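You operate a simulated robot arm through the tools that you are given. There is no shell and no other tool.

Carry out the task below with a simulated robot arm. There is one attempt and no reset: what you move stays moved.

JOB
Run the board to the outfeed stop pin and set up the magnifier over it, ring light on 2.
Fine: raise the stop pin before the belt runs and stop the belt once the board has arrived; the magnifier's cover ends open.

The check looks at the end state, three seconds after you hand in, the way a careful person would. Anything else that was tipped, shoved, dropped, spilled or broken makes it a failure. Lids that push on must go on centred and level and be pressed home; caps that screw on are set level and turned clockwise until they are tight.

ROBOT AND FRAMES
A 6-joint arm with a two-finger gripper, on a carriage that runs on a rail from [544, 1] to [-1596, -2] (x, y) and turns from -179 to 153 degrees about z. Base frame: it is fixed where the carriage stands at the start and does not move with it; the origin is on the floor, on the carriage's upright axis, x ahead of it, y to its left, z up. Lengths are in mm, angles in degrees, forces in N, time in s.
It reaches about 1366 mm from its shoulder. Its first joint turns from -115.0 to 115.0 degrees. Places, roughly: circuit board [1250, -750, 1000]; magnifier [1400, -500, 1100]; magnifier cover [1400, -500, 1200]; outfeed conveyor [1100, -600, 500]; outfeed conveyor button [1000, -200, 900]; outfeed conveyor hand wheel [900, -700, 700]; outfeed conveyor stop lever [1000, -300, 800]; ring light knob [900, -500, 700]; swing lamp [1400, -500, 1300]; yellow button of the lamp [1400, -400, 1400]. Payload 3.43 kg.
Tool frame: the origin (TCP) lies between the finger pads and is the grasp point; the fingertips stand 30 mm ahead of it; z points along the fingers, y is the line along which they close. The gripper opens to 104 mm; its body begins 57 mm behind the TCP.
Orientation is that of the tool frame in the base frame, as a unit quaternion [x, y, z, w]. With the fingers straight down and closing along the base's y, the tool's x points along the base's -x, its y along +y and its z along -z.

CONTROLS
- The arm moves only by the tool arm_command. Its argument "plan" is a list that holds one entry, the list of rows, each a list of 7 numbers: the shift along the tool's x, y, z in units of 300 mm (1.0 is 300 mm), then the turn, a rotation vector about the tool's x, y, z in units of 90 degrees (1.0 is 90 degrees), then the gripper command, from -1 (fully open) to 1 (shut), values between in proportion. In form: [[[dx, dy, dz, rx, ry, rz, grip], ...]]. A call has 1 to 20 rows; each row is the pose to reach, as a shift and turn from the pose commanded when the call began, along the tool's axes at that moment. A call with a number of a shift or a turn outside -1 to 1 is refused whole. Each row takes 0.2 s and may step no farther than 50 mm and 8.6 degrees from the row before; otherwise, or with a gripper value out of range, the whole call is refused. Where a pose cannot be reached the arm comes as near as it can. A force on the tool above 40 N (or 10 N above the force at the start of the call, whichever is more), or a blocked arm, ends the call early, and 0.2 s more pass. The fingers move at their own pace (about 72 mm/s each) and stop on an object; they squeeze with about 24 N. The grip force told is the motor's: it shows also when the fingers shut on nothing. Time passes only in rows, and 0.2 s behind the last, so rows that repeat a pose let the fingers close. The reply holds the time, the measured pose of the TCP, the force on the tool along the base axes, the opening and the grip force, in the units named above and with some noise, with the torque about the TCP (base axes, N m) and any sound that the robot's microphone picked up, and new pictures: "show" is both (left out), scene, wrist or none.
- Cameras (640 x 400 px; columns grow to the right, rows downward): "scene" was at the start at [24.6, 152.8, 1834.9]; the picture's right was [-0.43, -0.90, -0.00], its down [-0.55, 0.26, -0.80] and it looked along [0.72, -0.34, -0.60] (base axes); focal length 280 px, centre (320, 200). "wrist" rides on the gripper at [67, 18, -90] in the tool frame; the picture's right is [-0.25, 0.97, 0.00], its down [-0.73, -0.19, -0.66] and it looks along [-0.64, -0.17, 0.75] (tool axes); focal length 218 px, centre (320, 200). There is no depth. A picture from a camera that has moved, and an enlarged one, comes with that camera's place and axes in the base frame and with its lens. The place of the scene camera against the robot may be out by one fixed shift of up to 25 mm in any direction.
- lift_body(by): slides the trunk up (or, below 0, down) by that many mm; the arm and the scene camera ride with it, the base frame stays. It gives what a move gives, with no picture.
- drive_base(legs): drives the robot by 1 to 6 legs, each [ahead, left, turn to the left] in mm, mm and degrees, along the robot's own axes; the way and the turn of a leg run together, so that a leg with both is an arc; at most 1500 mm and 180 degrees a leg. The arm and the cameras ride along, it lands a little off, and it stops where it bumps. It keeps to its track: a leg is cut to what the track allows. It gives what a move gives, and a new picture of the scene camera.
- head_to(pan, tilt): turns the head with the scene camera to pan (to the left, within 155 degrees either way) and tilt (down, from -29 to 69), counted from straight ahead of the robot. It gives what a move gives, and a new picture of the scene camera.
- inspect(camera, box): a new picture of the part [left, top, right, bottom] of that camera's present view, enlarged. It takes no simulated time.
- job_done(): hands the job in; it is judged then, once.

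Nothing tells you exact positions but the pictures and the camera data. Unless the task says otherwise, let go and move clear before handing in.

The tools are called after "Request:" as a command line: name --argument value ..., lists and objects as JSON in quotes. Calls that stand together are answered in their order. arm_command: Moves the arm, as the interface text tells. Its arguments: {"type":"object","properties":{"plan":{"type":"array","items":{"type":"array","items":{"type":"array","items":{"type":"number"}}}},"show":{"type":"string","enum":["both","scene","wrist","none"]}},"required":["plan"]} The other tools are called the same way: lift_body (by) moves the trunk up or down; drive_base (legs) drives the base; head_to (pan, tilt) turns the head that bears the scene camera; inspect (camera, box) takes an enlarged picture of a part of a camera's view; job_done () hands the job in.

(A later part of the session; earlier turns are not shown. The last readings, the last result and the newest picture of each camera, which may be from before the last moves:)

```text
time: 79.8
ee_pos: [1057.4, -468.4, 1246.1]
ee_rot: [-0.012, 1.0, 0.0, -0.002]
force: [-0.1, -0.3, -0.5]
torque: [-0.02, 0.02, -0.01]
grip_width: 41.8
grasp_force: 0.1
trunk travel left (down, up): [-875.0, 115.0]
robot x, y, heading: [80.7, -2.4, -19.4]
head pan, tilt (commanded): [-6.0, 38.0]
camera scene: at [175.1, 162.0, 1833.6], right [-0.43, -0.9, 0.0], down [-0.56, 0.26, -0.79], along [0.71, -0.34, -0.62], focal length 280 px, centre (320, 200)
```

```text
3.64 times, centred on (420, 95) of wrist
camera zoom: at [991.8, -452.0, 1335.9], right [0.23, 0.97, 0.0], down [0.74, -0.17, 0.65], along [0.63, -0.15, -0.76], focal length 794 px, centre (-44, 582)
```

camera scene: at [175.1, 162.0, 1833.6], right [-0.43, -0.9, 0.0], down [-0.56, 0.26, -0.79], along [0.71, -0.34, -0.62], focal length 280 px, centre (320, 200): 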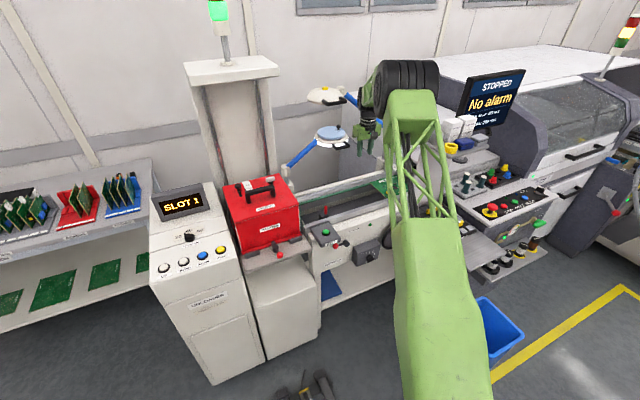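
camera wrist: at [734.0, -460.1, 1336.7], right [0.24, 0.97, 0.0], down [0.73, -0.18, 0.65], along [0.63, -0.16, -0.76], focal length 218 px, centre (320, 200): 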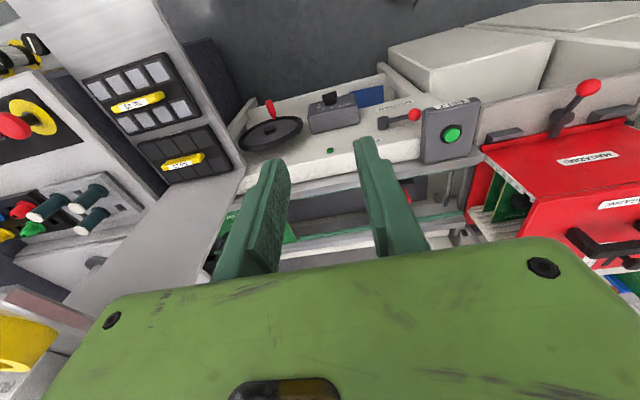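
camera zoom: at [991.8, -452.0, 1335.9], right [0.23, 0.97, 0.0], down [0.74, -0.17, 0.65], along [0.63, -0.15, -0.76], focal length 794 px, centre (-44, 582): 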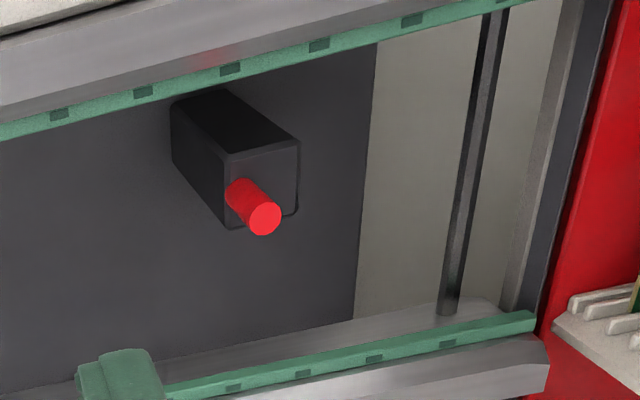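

The pointer sits exactly at 170 and the board spans both belts, so the width is already right. The pin is up in the board's path at about [1136, -336]. I'll now close the fingers and move above the belt button with the natural roll, which keeps the gripper slim next to the magazine.

Request:
arm_command --plan '[[[0.021, 0.061, 0.041, 0, 0, -0.0833, 0.5], [0.042, 0.122, 0.081, 0, 0, -0.1667, 0.8], [0.063, 0.183, 0.122, 0, 0, -0.25, 1], [0.084, 0.244, 0.162, 0, 0, -0.3333, 1], [0.105, 0.305, 0.203, 0, 0, -0.4167, 1], [0.127, 0.367, 0.244, 0, 0, -0.5, 1], [0.148, 0.428, 0.284, 0, 0, -0.5833, 1], [0.169, 0.489, 0.325, 0, 0, -0.6667, 1], [0.19, 0.55, 0.365, 0, 0, -0.75, 1], [0.211, 0.611, 0.406, 0, 0, -0.8333, 1], [0.232, 0.672, 0.446, 0, 0, -0.9167, 1], [0.253, 0.733, 0.487, 0, 0, -1.0, 1]]]'

```text
time: 82.5
ee_pos: [976.2, -250.2, 1100.0]
ee_rot: [0.716, -0.698, -0.001, 0.002]
force: [-0.3, 0.3, 0.5]
torque: [0.0, -0.01, -0.01]
grip_width: 0.0
grasp_force: 23.8
trunk travel left (down, up): [-875.0, 115.0]
robot x, y, heading: [76.9, -0.6, -19.3]
head pan, tilt (commanded): [-6.0, 38.0]
camera scene: at [174.7, 162.2, 1833.7], right [-0.43, -0.9, 0.0], down [-0.56, 0.26, -0.79], along [0.71, -0.34, -0.62], focal length 280 px, centre (320, 200)
camera wrist: at [961.2, -317.1, 1190.1], right [-0.97, 0.23, 0.0], down [0.17, 0.73, 0.66], along [0.15, 0.64, -0.75], focal length 218 px, centre (320, 200)
```

scene: 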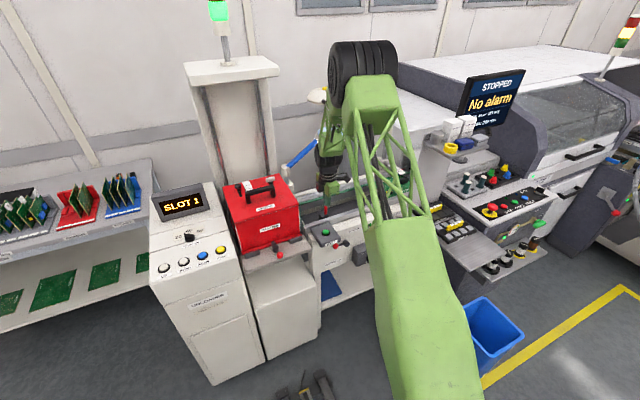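
wrist: 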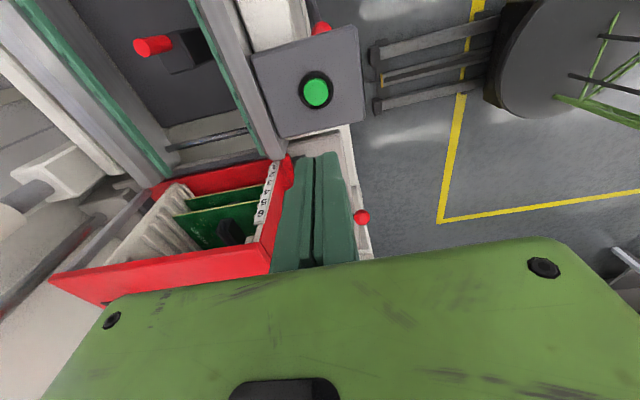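

The button is directly below at about [981, -249, 918], and the gripper clears the magazine by a good margin. I'll lower the closed fingertips to just above it.

Request:
arm_command --plan '[[[-0.002, -0.015, 0.15, 0, 0, 0, 1], [-0.002, -0.015, 0.3, 0, 0, 0, 1], [-0.002, -0.015, 0.4, 0, 0, 0, 1], [-0.002, -0.015, 0.45, 0, 0, 0, 1], [-0.002, -0.015, 0.467, 0, 0, 0, 1], [-0.002, -0.015, 0.467, 0, 0, 0, 1]]]' --show "wrist"

Request:
inspect --camera "scene" --box '[260, 150, 420, 250]'

```text
time: 83.8
ee_pos: [977.4, -249.9, 961.3]
ee_rot: [0.715, -0.699, -0.002, 0.002]
force: [-0.3, 0.2, 0.3]
torque: [0.03, -0.02, 0.01]
grip_width: 0.1
grasp_force: 24.1
trunk travel left (down, up): [-875.0, 115.0]
robot x, y, heading: [83.6, 0.2, -19.3]
head pan, tilt (commanded): [-6.0, 38.0]
camera wrist: at [964.2, -316.4, 1051.2], right [-0.97, 0.23, 0.01], down [0.18, 0.73, 0.66], along [0.15, 0.64, -0.75], focal length 218 px, centre (320, 200)
```

wrist: 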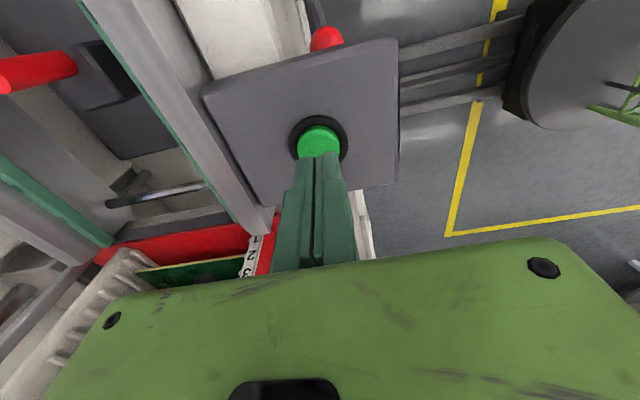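

```text
4.00 times, centred on (340, 200) of scene
camera zoom: at [174.6, 162.1, 1833.7], right [-0.43, -0.9, 0.0], down [-0.56, 0.26, -0.79], along [0.71, -0.34, -0.62], focal length 1122 px, centre (240, 200)
```

zoom: 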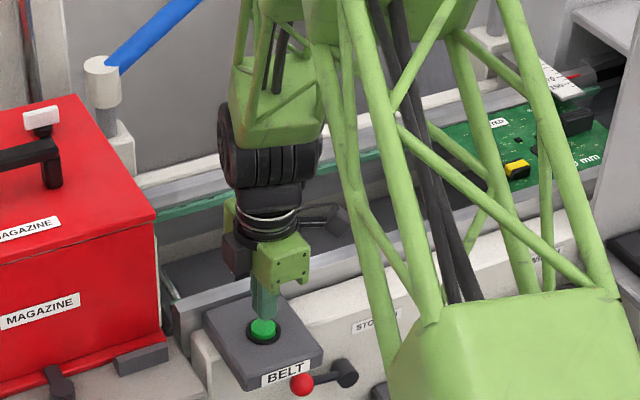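

The fingertips are just over the button, about 4 mm off to the left. I'll correct and press down in small steps, watching the force.

Request:
arm_command --plan '[[[0.014, -0.005, 0.01, 0, 0, 0, 1], [0.014, -0.005, 0.02, 0, 0, 0, 1], [0.014, -0.005, 0.028, 0, 0, 0, 1], [0.014, -0.005, 0.035, 0, 0, 0, 1]]]' --show "wrist"

```text
time: 84.8
ee_pos: [979.7, -252.6, 950.4]
ee_rot: [0.715, -0.699, -0.002, 0.003]
force: [0.0, 0.0, 0.0]
torque: [0.0, 0.01, 0.0]
grip_width: 0.0
grasp_force: 24.7
trunk travel left (down, up): [-875.0, 115.0]
robot x, y, heading: [81.2, -3.2, -19.4]
head pan, tilt (commanded): [-6.0, 38.0]
camera wrist: at [966.5, -320.3, 1039.8], right [-0.97, 0.23, 0.01], down [0.18, 0.73, 0.66], along [0.15, 0.64, -0.75], focal length 218 px, centre (320, 200)
```

wrist: 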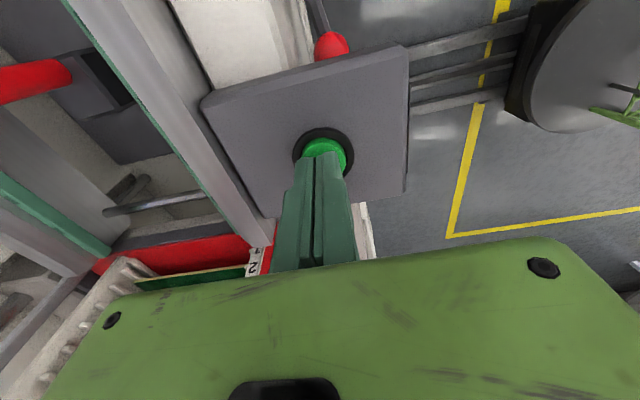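

No contact yet at z 950. Continuing down in small steps.

Request:
arm_command --plan '[[[0, 0.008, 0.007, 0, 0, 0, 1], [0, 0.008, 0.014, 0, 0, 0, 1], [0, 0.008, 0.021, 0, 0, 0, 1], [0, 0.008, 0.028, 0, 0, 0, 1]]]' --show "wrist"

```text
time: 85.8
ee_pos: [977.6, -253.8, 942.3]
ee_rot: [0.715, -0.699, -0.002, 0.003]
force: [0.8, -0.1, -0.3]
torque: [0.03, -0.03, 0.01]
grip_width: 0.3
grasp_force: 24.2
trunk travel left (down, up): [-875.0, 115.0]
robot x, y, heading: [79.6, 0.1, -19.9]
head pan, tilt (commanded): [-6.0, 38.0]
camera wrist: at [964.0, -321.5, 1031.5], right [-0.97, 0.23, 0.01], down [0.18, 0.73, 0.66], along [0.15, 0.64, -0.75], focal length 218 px, centre (320, 200)
```

wrist: 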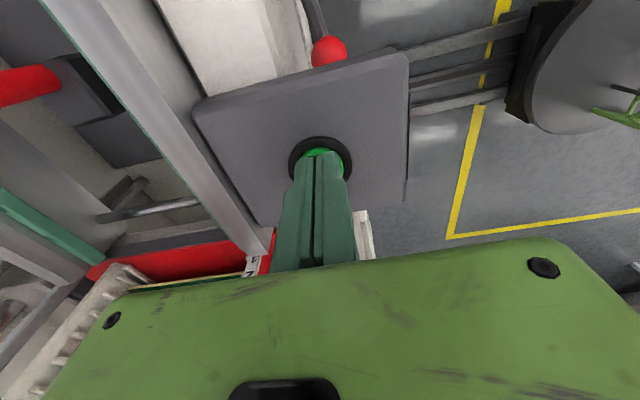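

Still free at z 942, with the tips now centred over the button. Continuing down.

Request:
arm_command --plan '[[[0, 0, 0.008, 0, 0, 0, 1], [0, 0, 0.016, 0, 0, 0, 1], [0, 0, 0.024, 0, 0, 0, 1]]]' --show "wrist"

```text
time: 86.7
ee_pos: [977.7, -253.6, 936.0]
ee_rot: [0.715, -0.699, -0.001, 0.002]
force: [-0.3, -1.0, 16.9]
torque: [-0.03, -0.02, 0.06]
grip_width: 5.9
grasp_force: 34.6
trunk travel left (down, up): [-875.0, 115.0]
robot x, y, heading: [81.8, -2.0, -19.2]
head pan, tilt (commanded): [-6.0, 38.0]
heard: click
camera wrist: at [963.6, -321.7, 1026.0], right [-0.97, 0.23, 0.0], down [0.18, 0.73, 0.66], along [0.15, 0.64, -0.75], focal length 218 px, centre (320, 200)
```

wrist: 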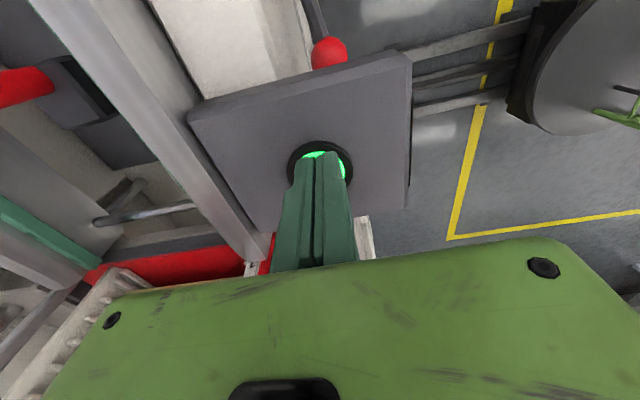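

A click was heard and the button lit up, so the belt is running. I'll lift clear of the button and watch the board with the scene camera.

Request:
arm_command --plan '[[[0, 0, -0.05, 0, 0, 0, 1], [0, 0, -0.1, 0, 0, 0, 1]]]' --show "none"

Request:
inspect --camera "scene" --box '[260, 130, 420, 250]'

```text
time: 87.2
ee_pos: [977.4, -254.1, 964.2]
ee_rot: [0.715, -0.699, -0.002, 0.002]
force: [0.8, -0.6, 0.8]
torque: [-0.03, -0.02, 0.01]
grip_width: 0.0
grasp_force: 34.9
trunk travel left (down, up): [-875.0, 115.0]
robot x, y, heading: [80.7, -1.2, -19.5]
head pan, tilt (commanded): [-6.0, 38.0]
```

```text
3.33 times, centred on (340, 190) of scene
camera zoom: at [174.6, 162.0, 1833.6], right [-0.43, -0.9, 0.0], down [-0.56, 0.26, -0.79], along [0.71, -0.34, -0.62], focal length 935 px, centre (253, 233)
```

zoom: 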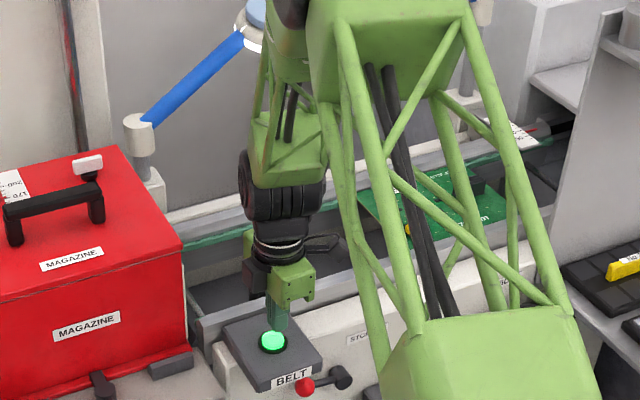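

The board is travelling along the belt. I'll wait a second and check again.

Request:
arm_command --plan '[[[0, 0, 0, 0, 0, 0, 1], [0, 0, 0, 0, 0, 0, 1], [0, 0, 0, 0, 0, 0, 1], [0, 0, 0, 0, 0, 0, 1], [0, 0, 0, 0, 0, 0, 1]]]' --show "none"

Request:
inspect --camera "scene" --box '[260, 130, 420, 250]'

```text
time: 88.5
ee_pos: [978.3, -254.5, 964.5]
ee_rot: [0.715, -0.699, -0.002, 0.002]
force: [0.5, 0.4, -0.2]
torque: [0.01, -0.02, 0.01]
grip_width: 0.0
grasp_force: 34.6
trunk travel left (down, up): [-875.0, 115.0]
robot x, y, heading: [79.8, -0.5, -19.4]
head pan, tilt (commanded): [-6.0, 38.0]
```

```text
3.33 times, centred on (340, 190) of scene
camera zoom: at [174.6, 162.0, 1833.7], right [-0.43, -0.9, 0.0], down [-0.56, 0.26, -0.79], along [0.71, -0.34, -0.62], focal length 935 px, centre (253, 233)
```

zoom: 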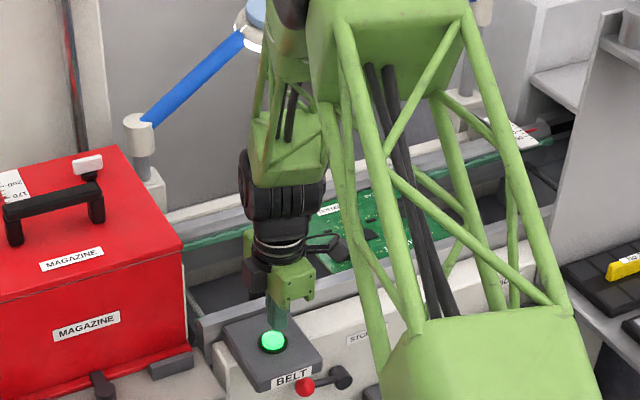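

Request:
arm_command --plan '[[[0, 0, 0, 0, 0, 0, 1], [0, 0, 0, 0, 0, 0, 1], [0, 0, 0, 0, 0, 0, 1], [0, 0, 0, 0, 0, 0, 1], [0, 0, 0, 0, 0, 0, 1], [0, 0, 0, 0, 0, 0, 1]]]' --show "wrist"

Request:
inspect --camera "scene" --box '[260, 130, 420, 250]'

```text
time: 89.8
ee_pos: [978.1, -255.2, 964.2]
ee_rot: [0.715, -0.699, -0.002, 0.002]
force: [-0.4, 0.2, -0.7]
torque: [-0.01, -0.02, 0.0]
grip_width: 0.0
grasp_force: 34.3
trunk travel left (down, up): [-875.0, 115.0]
robot x, y, heading: [82.1, 1.1, -19.5]
head pan, tilt (commanded): [-6.0, 38.0]
camera wrist: at [964.0, -321.4, 1053.6], right [-0.97, 0.23, 0.01], down [0.18, 0.73, 0.66], along [0.15, 0.64, -0.75], focal length 218 px, centre (320, 200)
```

wrist: 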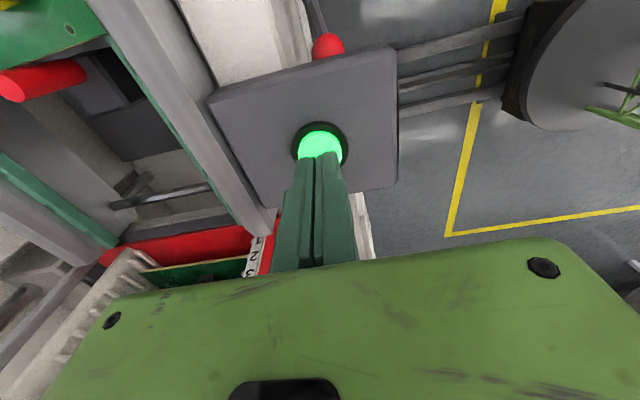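

```text
3.33 times, centred on (340, 190) of scene
camera zoom: at [174.6, 162.0, 1833.7], right [-0.43, -0.9, 0.0], down [-0.56, 0.26, -0.79], along [0.71, -0.34, -0.62], focal length 935 px, centre (253, 233)
```

zoom: 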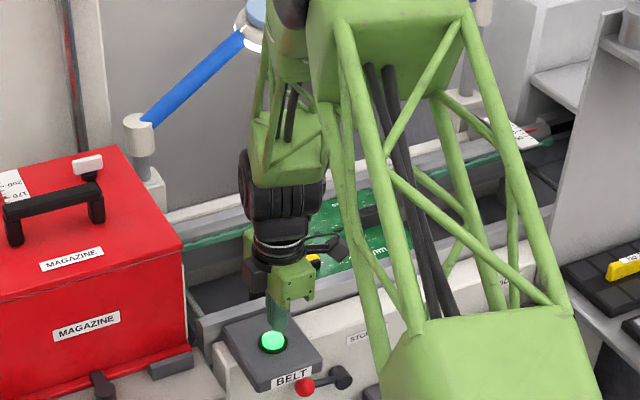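

The board's leading edge is now next to the pin in the wrist view. I'll wait one more second and see if it still moves.

Request:
arm_command --plan '[[[0, 0, 0, 0, 0, 0, 1], [0, 0, 0, 0, 0, 0, 1], [0, 0, 0, 0, 0, 0, 1], [0, 0, 0, 0, 0, 0, 1], [0, 0, 0, 0, 0, 0, 1]]]' --show "wrist"

Request:
inspect --camera "wrist" --box '[0, 0, 160, 100]'

Request:
inspect --camera "scene" --box '[260, 130, 420, 250]'

```text
time: 91.0
ee_pos: [978.3, -254.3, 963.6]
ee_rot: [0.715, -0.699, -0.002, 0.002]
force: [-0.3, -0.2, -0.6]
torque: [-0.01, 0.05, -0.02]
grip_width: 0.0
grasp_force: 34.6
trunk travel left (down, up): [-875.0, 115.0]
robot x, y, heading: [79.7, 2.1, -19.5]
head pan, tilt (commanded): [-6.0, 38.0]
camera wrist: at [964.0, -321.4, 1053.6], right [-0.97, 0.23, 0.01], down [0.18, 0.73, 0.66], along [0.15, 0.64, -0.75], focal length 218 px, centre (320, 200)
```

wrist: 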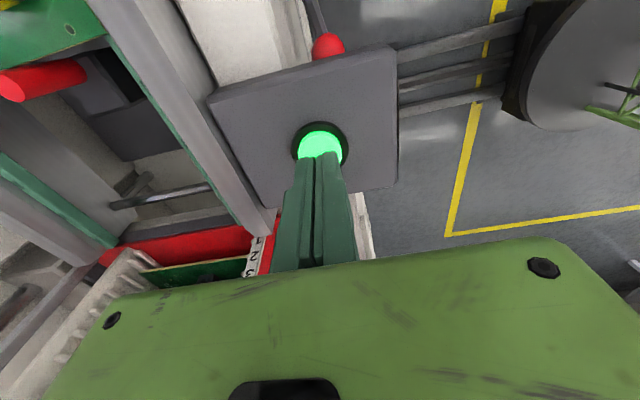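

```text
4.00 times, centred on (80, 50) of wrist
camera zoom: at [964.0, -321.4, 1053.6], right [-0.97, 0.23, 0.01], down [0.18, 0.73, 0.66], along [0.15, 0.64, -0.75], focal length 873 px, centre (1280, 800)
```

zoom: 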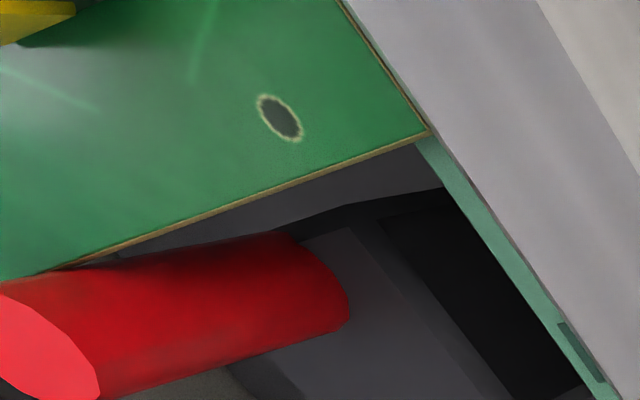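

```text
3.33 times, centred on (340, 190) of scene
camera zoom: at [174.6, 162.0, 1833.7], right [-0.43, -0.9, 0.0], down [-0.56, 0.26, -0.79], along [0.71, -0.34, -0.62], focal length 935 px, centre (253, 233)
```

zoom: 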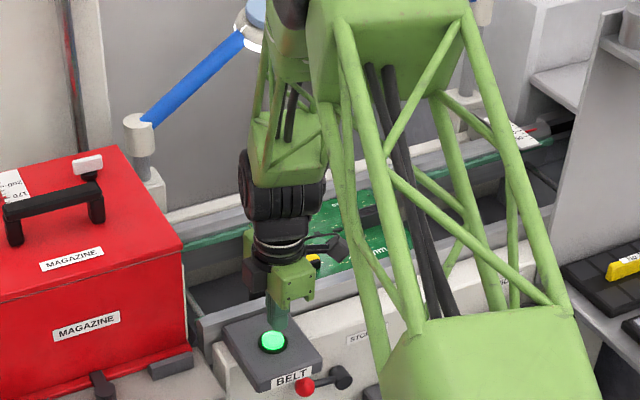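

The board has stopped against the pin. I'll press the belt button again to stop the belt and lift off in the same motion.

Request:
arm_command --plan '[[[0, 0, 0.04, 0, 0, 0, 1], [0, 0, 0.075, 0, 0, 0, 1], [0, 0, 0.085, 0, 0, 0, 1], [0, 0, 0.095, 0, 0, 0, 1], [0, 0, 0.099, 0, 0, 0, 1]]]' --show "none"

```text
time: 92.2
ee_pos: [977.1, -253.6, 936.2]
ee_rot: [0.715, -0.699, -0.001, 0.001]
force: [0.1, 0.5, 17.7]
torque: [0.03, -0.01, -0.01]
grip_width: 5.9
grasp_force: 34.4
trunk travel left (down, up): [-875.0, 115.0]
robot x, y, heading: [86.1, 0.8, -19.3]
head pan, tilt (commanded): [-6.0, 38.0]
heard: click
```

A second click was heard. Lifting clear to confirm the button light is off.

Request:
arm_command --plan '[[[0, 0, -0.05, 0, 0, 0, 1], [0, 0, -0.15, 0, 0, 0, 1], [0, 0, -0.3, 0, 0, 0, 1], [0, 0, -0.45, 0, 0, 0, 1], [0, 0, -0.6, 0, 0, 0, 1], [0, 0, -0.75, 0, 0, 0, 1], [0, 0, -0.9, 0, 0, 0, 1]]]' --show "both"

Request:
inspect --camera "wrist" --box '[60, 0, 380, 200]'

```text
time: 93.8
ee_pos: [977.5, -253.8, 1204.1]
ee_rot: [0.715, -0.699, -0.001, 0.002]
force: [0.1, 0.4, -0.9]
torque: [-0.03, -0.03, -0.01]
grip_width: 0.0
grasp_force: 34.6
trunk travel left (down, up): [-875.0, 115.0]
robot x, y, heading: [84.1, -3.1, -19.2]
head pan, tilt (commanded): [-6.0, 38.0]
camera scene: at [174.1, 162.1, 1833.7], right [-0.43, -0.9, 0.0], down [-0.56, 0.26, -0.79], along [0.71, -0.34, -0.62], focal length 280 px, centre (320, 200)
camera wrist: at [963.1, -320.8, 1293.2], right [-0.97, 0.23, 0.01], down [0.18, 0.73, 0.66], along [0.15, 0.64, -0.75], focal length 218 px, centre (320, 200)
```

scene: 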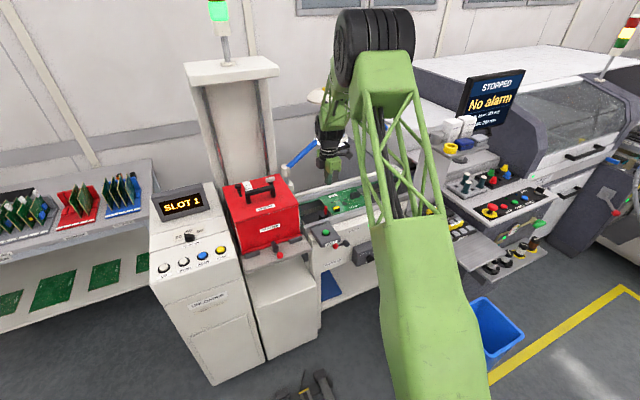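
wrist: 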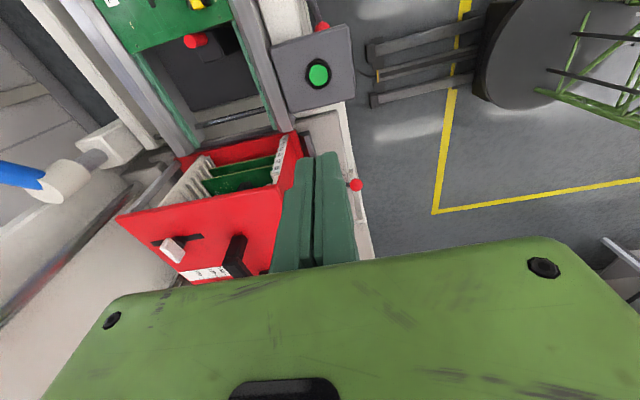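

```text
2.00 times, centred on (220, 100) of wrist
camera zoom: at [963.1, -320.8, 1293.2], right [-0.97, 0.23, 0.01], down [0.18, 0.73, 0.66], along [0.15, 0.64, -0.75], focal length 436 px, centre (520, 400)
```

zoom: 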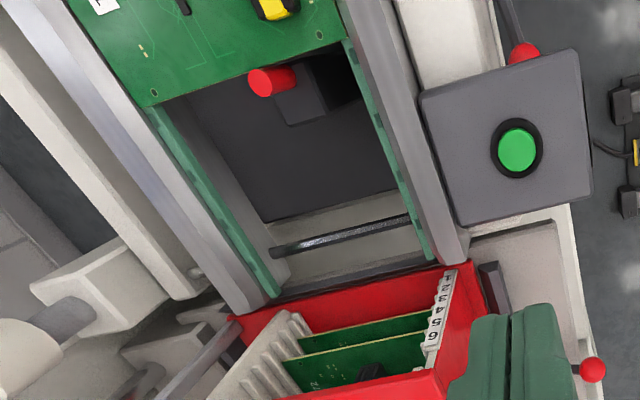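

The button is unlit and the board sits against the pin with the belt stopped. Now the magnifier: its handle faces the operator side and the lamp hangs above it, so I'll grip the handle from the front with horizontal fingers. First I'll back the carriage off for room.

Request:
drive_base --legs '[[-189, -66, 0]]'

Request:
inspect --camera "scene" --box '[230, 60, 390, 160]'

```text
time: 95.5
ee_pos: [779.3, -250.8, 1204.0]
ee_rot: [0.717, -0.697, -0.001, 0.002]
force: [0.4, -0.1, 0.5]
torque: [-0.02, -0.03, 0.02]
grip_width: 0.0
grasp_force: 34.6
trunk travel left (down, up): [-875.0, 115.0]
robot x, y, heading: [-116.0, 2.1, -19.1]
head pan, tilt (commanded): [-6.0, 38.0]
camera scene: at [-26.0, 162.2, 1833.8], right [-0.43, -0.91, 0.0], down [-0.56, 0.26, -0.79], along [0.71, -0.34, -0.62], focal length 280 px, centre (320, 200)
```

scene: 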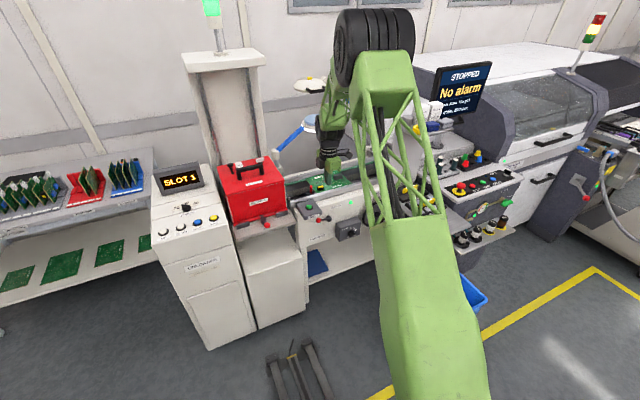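

```text
4.00 times, centred on (310, 110) of scene
camera zoom: at [-26.0, 162.2, 1833.8], right [-0.43, -0.91, 0.0], down [-0.56, 0.26, -0.79], along [0.71, -0.34, -0.62], focal length 1122 px, centre (360, 560)
```

zoom: 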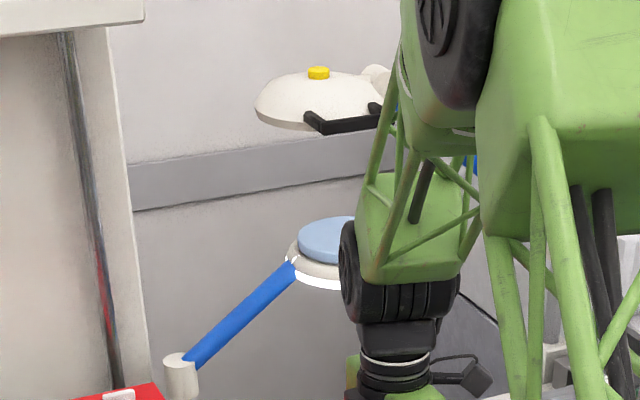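

I'll pitch the fingers up to horizontal in the arm's plane again, moving to about [918, -358, 1096].

Request:
arm_command --plan '[[[0.031, -0.038, 0.03, 0.0779, 0.0295, 0, 0.5], [0.062, -0.076, 0.06, 0.1558, 0.059, 0, 0.2], [0.092, -0.113, 0.09, 0.2338, 0.0884, 0, 0], [0.123, -0.151, 0.12, 0.3117, 0.1179, 0, -0.1], [0.154, -0.189, 0.15, 0.3896, 0.1474, 0, -0.1], [0.185, -0.227, 0.18, 0.4675, 0.1769, 0, -0.1], [0.215, -0.264, 0.21, 0.5454, 0.2063, 0, -0.1], [0.246, -0.302, 0.24, 0.6233, 0.2358, 0, -0.1], [0.277, -0.34, 0.27, 0.7013, 0.2653, 0, -0.1], [0.308, -0.378, 0.3, 0.7792, 0.2948, 0, -0.1], [0.338, -0.415, 0.33, 0.8571, 0.3242, 0, -0.1], [0.369, -0.453, 0.36, 0.935, 0.3537, 0, -0.1]]]'

Request:
inspect --camera "scene" --box '[230, 60, 390, 160]'

```text
time: 98.0
ee_pos: [919.2, -357.3, 1096.7]
ee_rot: [0.508, -0.494, 0.64, -0.299]
force: [0.2, 0.5, 0.6]
torque: [-0.02, -0.02, 0.01]
grip_width: 57.1
grasp_force: 0.0
out of reach, approached as far as the arm can: row 5
trunk travel left (down, up): [-875.0, 115.0]
robot x, y, heading: [-118.6, 2.4, -19.2]
head pan, tilt (commanded): [-6.0, 38.0]
camera scene: at [-25.2, 162.1, 1833.7], right [-0.43, -0.91, 0.0], down [-0.56, 0.26, -0.79], along [0.71, -0.34, -0.62], focal length 280 px, centre (320, 200)
camera wrist: at [812.6, -393.3, 1103.7], right [-0.04, -0.1, -0.99], down [-0.38, 0.92, -0.08], along [0.93, 0.37, -0.07], focal length 218 px, centre (320, 200)
```

scene: 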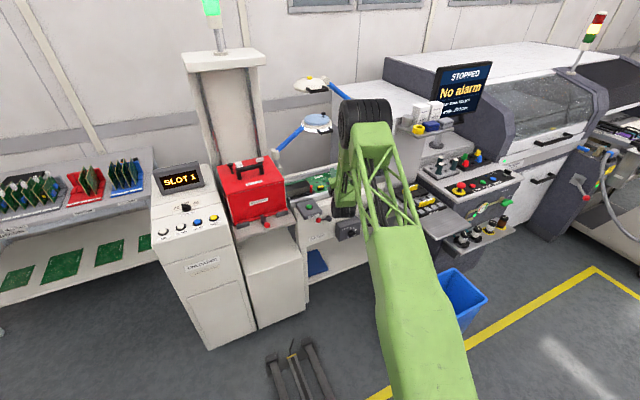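
wrist: 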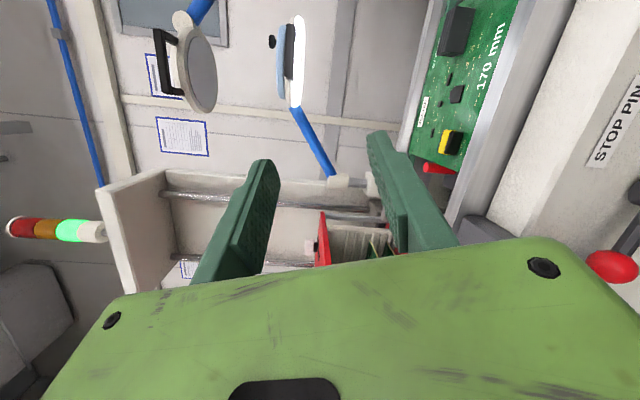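

```text
4.00 times, centred on (310, 110) of scene
camera zoom: at [-25.2, 162.1, 1833.7], right [-0.43, -0.91, 0.0], down [-0.56, 0.26, -0.79], along [0.71, -0.34, -0.62], focal length 1122 px, centre (360, 560)
```

zoom: 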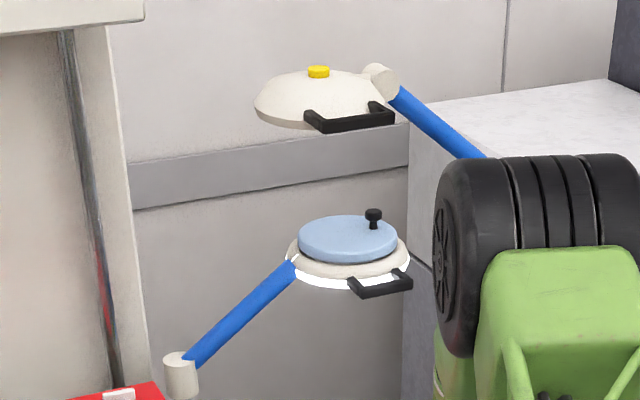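

Both cameras see the magnifier now. Zooming in on it from the wrist.

Request:
inspect --camera "wrist" --box '[130, 0, 370, 190]'

Request:
inspect --camera "scene" --box '[290, 105, 342, 140]'

```text
2.11 times, centred on (250, 95) of wrist
camera zoom: at [812.6, -393.3, 1103.7], right [-0.04, -0.1, -0.99], down [-0.38, 0.92, -0.08], along [0.93, 0.37, -0.07], focal length 460 px, centre (467, 421)
```

zoom: 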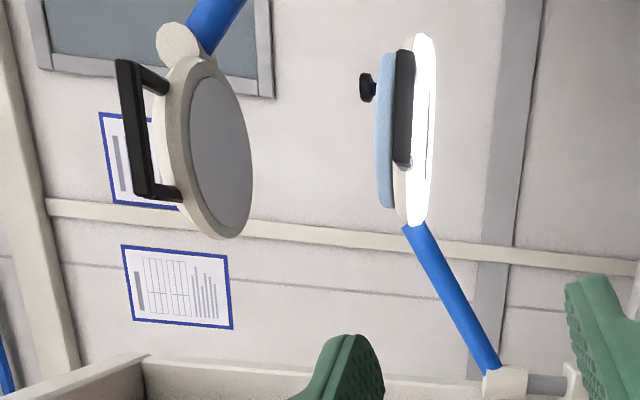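

```text
11.43 times, centred on (316, 122) of scene
camera zoom: at [-25.2, 162.1, 1833.7], right [-0.43, -0.91, 0.0], down [-0.56, 0.26, -0.79], along [0.71, -0.34, -0.62], focal length 3206 px, centre (366, 1086)
```

zoom: 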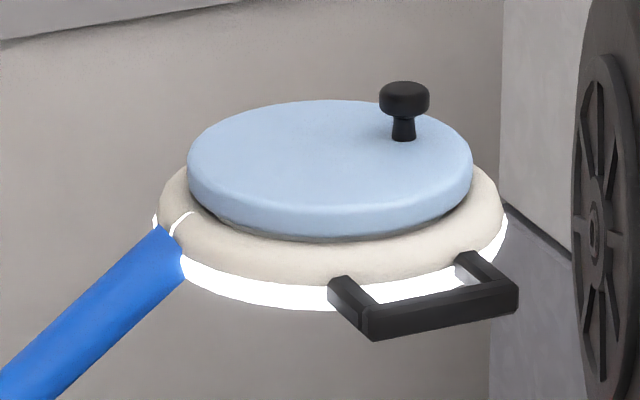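

The magnifier's handle bar runs along y, centred near [1270, -487, 1150]. The arm pivots near [1402, -217], and the cover's hinge is on the arm side with its knob at the outer end. I'll square the fingers to +x with vertical closing, line up with the bar, then drive forward.

Request:
arm_command --plan '[[[0.089, -0.004, 0.028, 0.0081, -0.0421, 0.0457, -0.1], [0.178, -0.008, 0.057, 0.0163, -0.0842, 0.0915, -0.1], [0.268, -0.012, 0.085, 0.0244, -0.1264, 0.1372, -0.1], [0.357, -0.016, 0.114, 0.0326, -0.1685, 0.183, -0.1], [0.446, -0.02, 0.142, 0.0407, -0.2106, 0.2287, -0.1]]]' --show "none"

Request:
drive_base --legs '[[159, 55, 0]]'

Request:
inspect --camera "wrist" --box '[0, 0, 640, 400]'

```text
time: 99.2
ee_pos: [918.9, -485.7, 1148.8]
ee_rot: [-0.501, 0.501, -0.498, 0.5]
force: [-0.5, 0.0, 0.9]
torque: [0.01, 0.04, -0.01]
grip_width: 57.5
grasp_force: 0.1
trunk travel left (down, up): [-875.0, 115.0]
robot x, y, heading: [-115.8, -0.1, -18.8]
head pan, tilt (commanded): [-6.0, 38.0]
```

```text
time: 100.7
ee_pos: [1083.5, -484.4, 1147.9]
ee_rot: [0.501, -0.501, 0.499, -0.499]
force: [0.4, 0.6, 0.9]
torque: [0.02, 0.02, -0.01]
grip_width: 57.3
grasp_force: 0.1
trunk travel left (down, up): [-875.0, 115.0]
robot x, y, heading: [48.5, -3.3, -19.0]
head pan, tilt (commanded): [-6.0, 38.0]
camera scene: at [139.0, 162.4, 1833.6], right [-0.42, -0.91, 0.0], down [-0.56, 0.26, -0.79], along [0.71, -0.33, -0.62], focal length 280 px, centre (320, 200)
```

scene: 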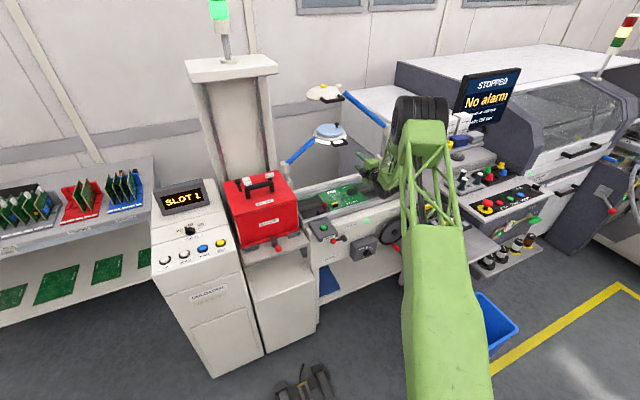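

```text
1.00 times, centred on (320, 200) of wrist (not enlarged: the box is as wide or as high as the picture)
camera zoom: at [995.4, -551.8, 1130.0], right [0.0, 0.25, -0.97], down [-0.66, 0.73, 0.19], along [0.75, 0.64, 0.16], focal length 218 px, centre (320, 200)
```

zoom: 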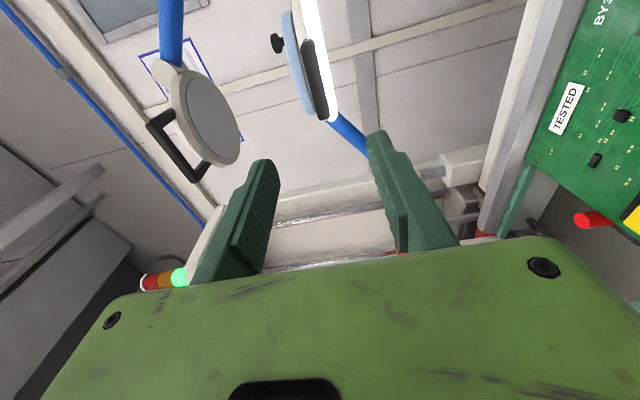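

Good view of the handle bar ahead. I'll zoom to refine its position before gripping.

Request:
inspect --camera "wrist" --box '[250, 0, 410, 140]'

Request:
inspect --camera "scene" --box '[280, 70, 408, 215]'

```text
2.86 times, centred on (330, 70) of wrist
camera zoom: at [995.4, -551.8, 1130.0], right [0.0, 0.25, -0.97], down [-0.66, 0.73, 0.19], along [0.75, 0.64, 0.16], focal length 624 px, centre (291, 571)
```

zoom: 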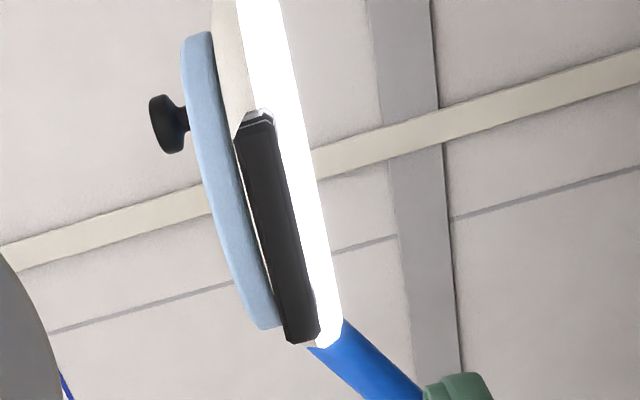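

```text
2.76 times, centred on (344, 142) of scene
camera zoom: at [139.0, 162.4, 1833.6], right [-0.42, -0.91, 0.0], down [-0.56, 0.26, -0.79], along [0.71, -0.33, -0.62], focal length 774 px, centre (254, 359)
```

zoom: 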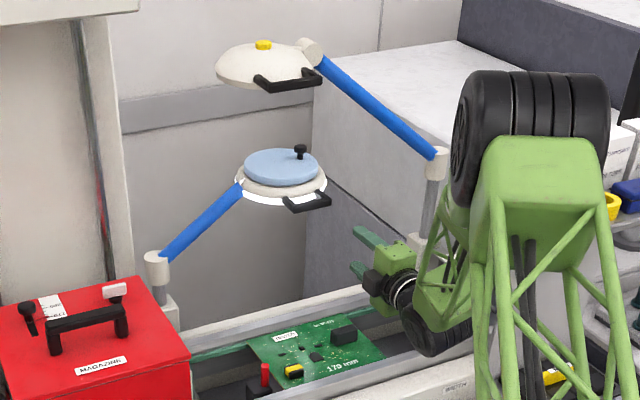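

The bar is at z≈1149, y≈-488 and x≈1270–1290, well aligned with the gripper. I'll advance part way and re-check.

Request:
arm_command --plan '[[[0.003, -0.001, 0.12, 0, 0, 0, -0.1], [0.006, -0.002, 0.24, 0, 0, 0, -0.1], [0.01, -0.003, 0.36, 0, 0, 0, -0.1], [0.01, -0.003, 0.47, 0, 0, 0, -0.1]]]' --show "wrist"

Request:
inspect --camera "scene" --box '[290, 90, 418, 215]'

```text
time: 101.7
ee_pos: [1225.3, -487.1, 1145.7]
ee_rot: [0.501, -0.5, 0.498, -0.5]
force: [1.0, 0.3, 0.1]
torque: [0.0, -0.01, -0.01]
grip_width: 56.8
grasp_force: 0.0
trunk travel left (down, up): [-875.0, 115.0]
robot x, y, heading: [45.9, -0.1, -19.2]
head pan, tilt (commanded): [-6.0, 38.0]
camera wrist: at [1137.6, -554.5, 1129.8], right [0.0, 0.25, -0.97], down [-0.66, 0.73, 0.19], along [0.75, 0.64, 0.16], focal length 218 px, centre (320, 200)
```

wrist: 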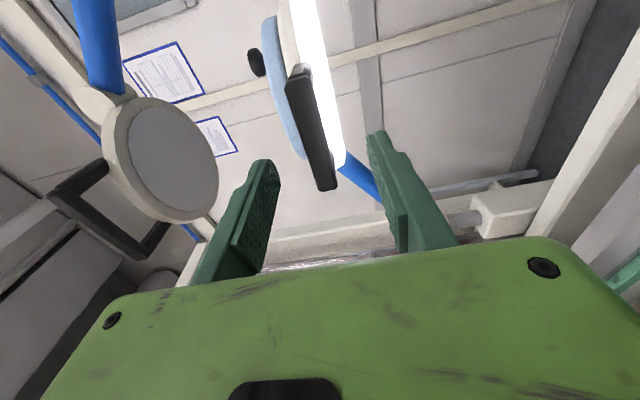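

```text
3.20 times, centred on (354, 152) of scene
camera zoom: at [139.0, 162.4, 1833.6], right [-0.42, -0.91, 0.0], down [-0.56, 0.26, -0.79], along [0.71, -0.33, -0.62], focal length 898 px, centre (211, 352)
```

zoom: 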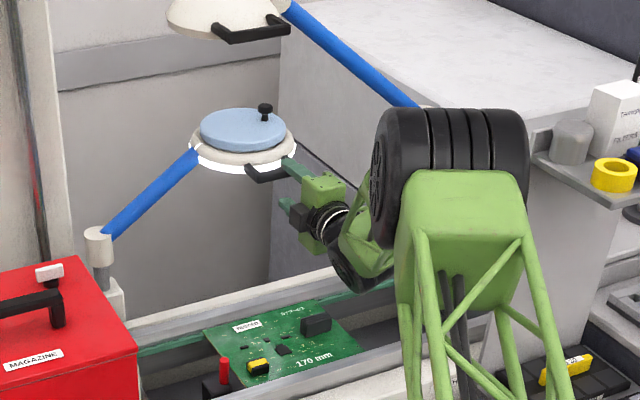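

The bar is about 48 mm ahead and centred. Advancing 38 mm and closing on it.

Request:
arm_command --plan '[[[0.01, -0.007, 0.06, 0, 0, 0, -0.1], [0.01, -0.007, 0.125, 0, 0, 0, -0.1], [0.01, -0.007, 0.125, 0, 0, 0, 0.2], [0.01, -0.007, 0.125, 0, 0, 0, 0.5], [0.01, -0.007, 0.125, 0, 0, 0, 0.8], [0.01, -0.007, 0.125, 0, 0, 0, 0.95], [0.01, -0.007, 0.125, 0, 0, 0, 0.95]]]' --show "wrist"

```text
time: 103.3
ee_pos: [1261.8, -490.0, 1150.0]
ee_rot: [0.502, -0.5, 0.498, -0.5]
force: [2.6, -0.9, 0.9]
torque: [-0.53, -0.37, -0.59]
grip_width: 15.7
grasp_force: 45.1
trunk travel left (down, up): [-875.0, 115.0]
robot x, y, heading: [50.3, 3.3, -19.0]
head pan, tilt (commanded): [-6.0, 38.0]
camera wrist: at [1173.5, -557.4, 1132.8], right [0.0, 0.25, -0.97], down [-0.66, 0.73, 0.19], along [0.75, 0.64, 0.16], focal length 218 px, centre (320, 200)
```

wrist: 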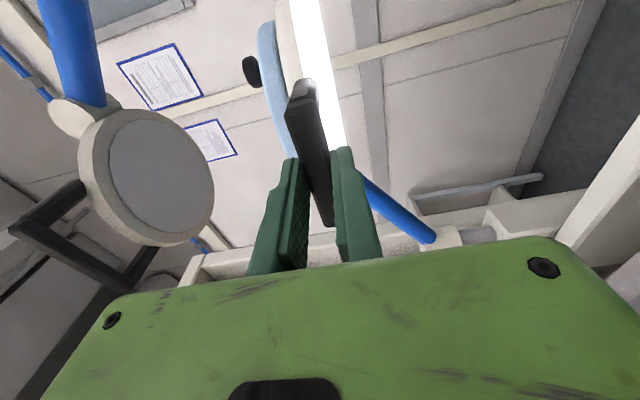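

The bar is gripped at 15.7 mm. I'll start swinging the magnifier toward me in a gentle arc about its pivot, checking forces.

Request:
arm_command --plan '[[[-0.022, 0, -0.039, 0, 0.0167, 0, 0.95], [-0.044, 0, -0.0777, 0, 0.0333, 0, 0.95], [-0.0947, 0, -0.151, 0, 0.0667, 0, 0.95]]]' --show "wrist"

Request:
inspect --camera "scene" --box '[290, 90, 418, 215]'

```text
time: 104.1
ee_pos: [1217.1, -463.8, 1150.9]
ee_rot: [-0.475, 0.525, -0.524, 0.474]
force: [-2.4, -0.4, 0.8]
torque: [-0.02, 0.14, 0.64]
grip_width: 15.7
grasp_force: 45.0
trunk travel left (down, up): [-875.0, 115.0]
robot x, y, heading: [49.2, 1.0, -19.2]
head pan, tilt (commanded): [-6.0, 38.0]
camera wrist: at [1121.9, -520.0, 1132.8], right [0.02, 0.25, -0.97], down [-0.58, 0.79, 0.19], along [0.82, 0.56, 0.16], focal length 218 px, centre (320, 200)
```

wrist: 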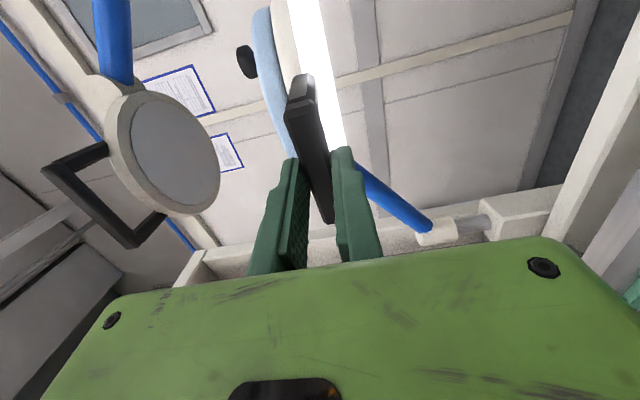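

```text
3.20 times, centred on (354, 152) of scene
camera zoom: at [138.3, 162.0, 1833.7], right [-0.42, -0.91, 0.0], down [-0.56, 0.26, -0.79], along [0.71, -0.33, -0.62], focal length 898 px, centre (211, 352)
```

zoom: 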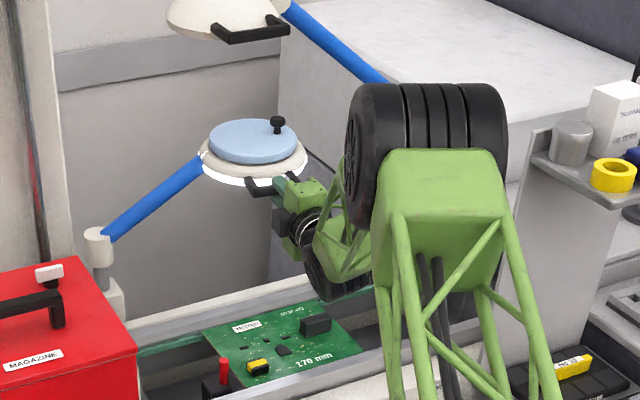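

The swing is smooth with almost no force. I'll continue the arc to about 35° total and check the lens position over the board.

Request:
arm_command --plan '[[[-0.0495, 0, -0.0743, 0, 0.0333, 0, 0.95], [-0.1052, 0, -0.1438, 0, 0.0667, 0, 0.95], [-0.1668, 0, -0.2083, 0, 0.1, 0, 0.95], [-0.234, 0, -0.2673, 0, 0.1333, 0, 0.95], [-0.3058, 0, -0.3203, 0, 0.1667, 0, 0.95]]]' --show "wrist"

Request:
inspect --camera "scene" --box '[280, 90, 408, 215]'

```text
time: 105.3
ee_pos: [1130.9, -361.8, 1149.7]
ee_rot: [-0.403, 0.583, -0.581, 0.4]
force: [-4.7, 0.5, -4.6]
torque: [0.29, -0.52, 0.53]
grip_width: 15.6
grasp_force: 44.8
trunk travel left (down, up): [-875.0, 115.0]
robot x, y, heading: [47.1, 1.4, -19.5]
head pan, tilt (commanded): [-6.0, 38.0]
camera wrist: at [1023.5, -392.0, 1133.1], right [0.09, 0.24, -0.97], down [-0.35, 0.92, 0.19], along [0.93, 0.33, 0.16], focal length 218 px, centre (320, 200)
```

wrist: 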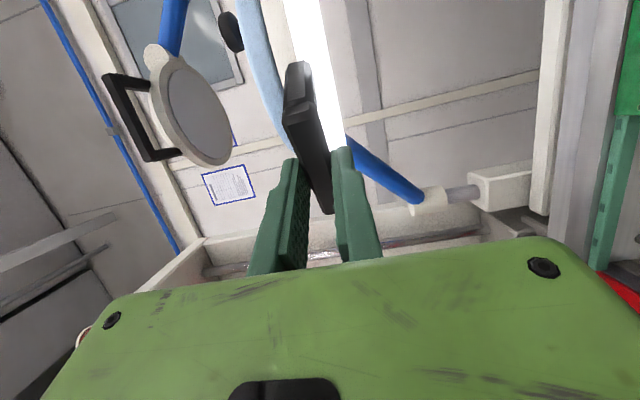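

```text
3.20 times, centred on (344, 152) of scene
camera zoom: at [138.5, 161.8, 1833.7], right [-0.42, -0.91, 0.0], down [-0.56, 0.26, -0.79], along [0.71, -0.33, -0.62], focal length 898 px, centre (243, 352)
```

zoom: 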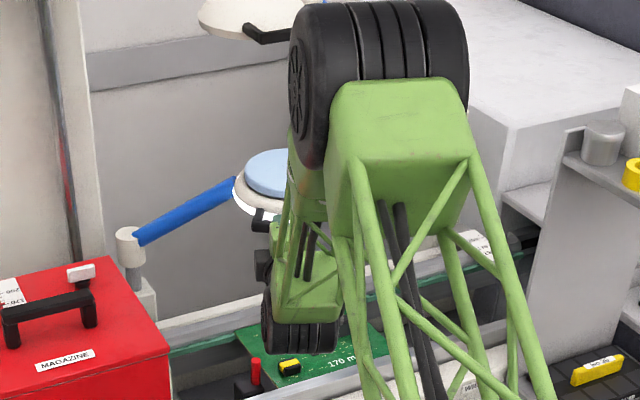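

The head is nearly over the board's rear edge now. I'll continue to about 47°, then let go and back off to see how it lies over the board.

Request:
arm_command --plan '[[[-0.0617, 0, -0.0643, 0, 0.0333, 0, 0.95], [-0.1287, 0, -0.1233, 0, 0.0667, 0, 0.95], [-0.1567, 0, -0.1453, 0, 0.08, 0, 0.95], [-0.1567, 0, -0.1453, 0, 0.08, 0, 0.95]]]' --show "wrist"

Request:
inspect --camera "scene" --box '[260, 90, 388, 215]'

```text
time: 106.3
ee_pos: [1107.1, -301.2, 1149.7]
ee_rot: [-0.365, 0.608, -0.605, 0.363]
force: [0.2, -3.4, -17.6]
torque: [0.48, -0.69, -0.84]
grip_width: 15.6
grasp_force: 44.9
trunk travel left (down, up): [-875.0, 115.0]
robot x, y, heading: [46.3, -2.0, -19.0]
head pan, tilt (commanded): [-6.0, 38.0]
camera wrist: at [997.3, -318.4, 1133.3], right [0.11, 0.22, -0.97], down [-0.24, 0.95, 0.19], along [0.96, 0.21, 0.16], focal length 218 px, centre (320, 200)
```

wrist: 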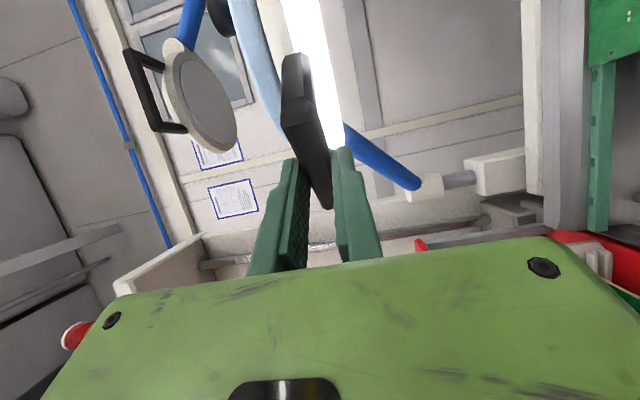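

```text
3.20 times, centred on (324, 152) of scene
camera zoom: at [140.0, 162.0, 1833.6], right [-0.42, -0.91, 0.0], down [-0.56, 0.26, -0.79], along [0.71, -0.33, -0.62], focal length 898 px, centre (307, 352)
```

zoom: 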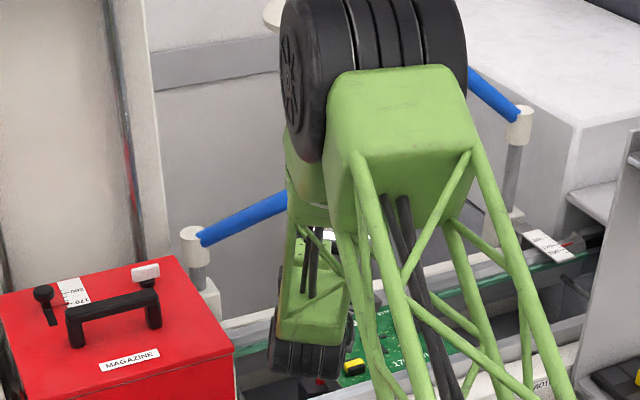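

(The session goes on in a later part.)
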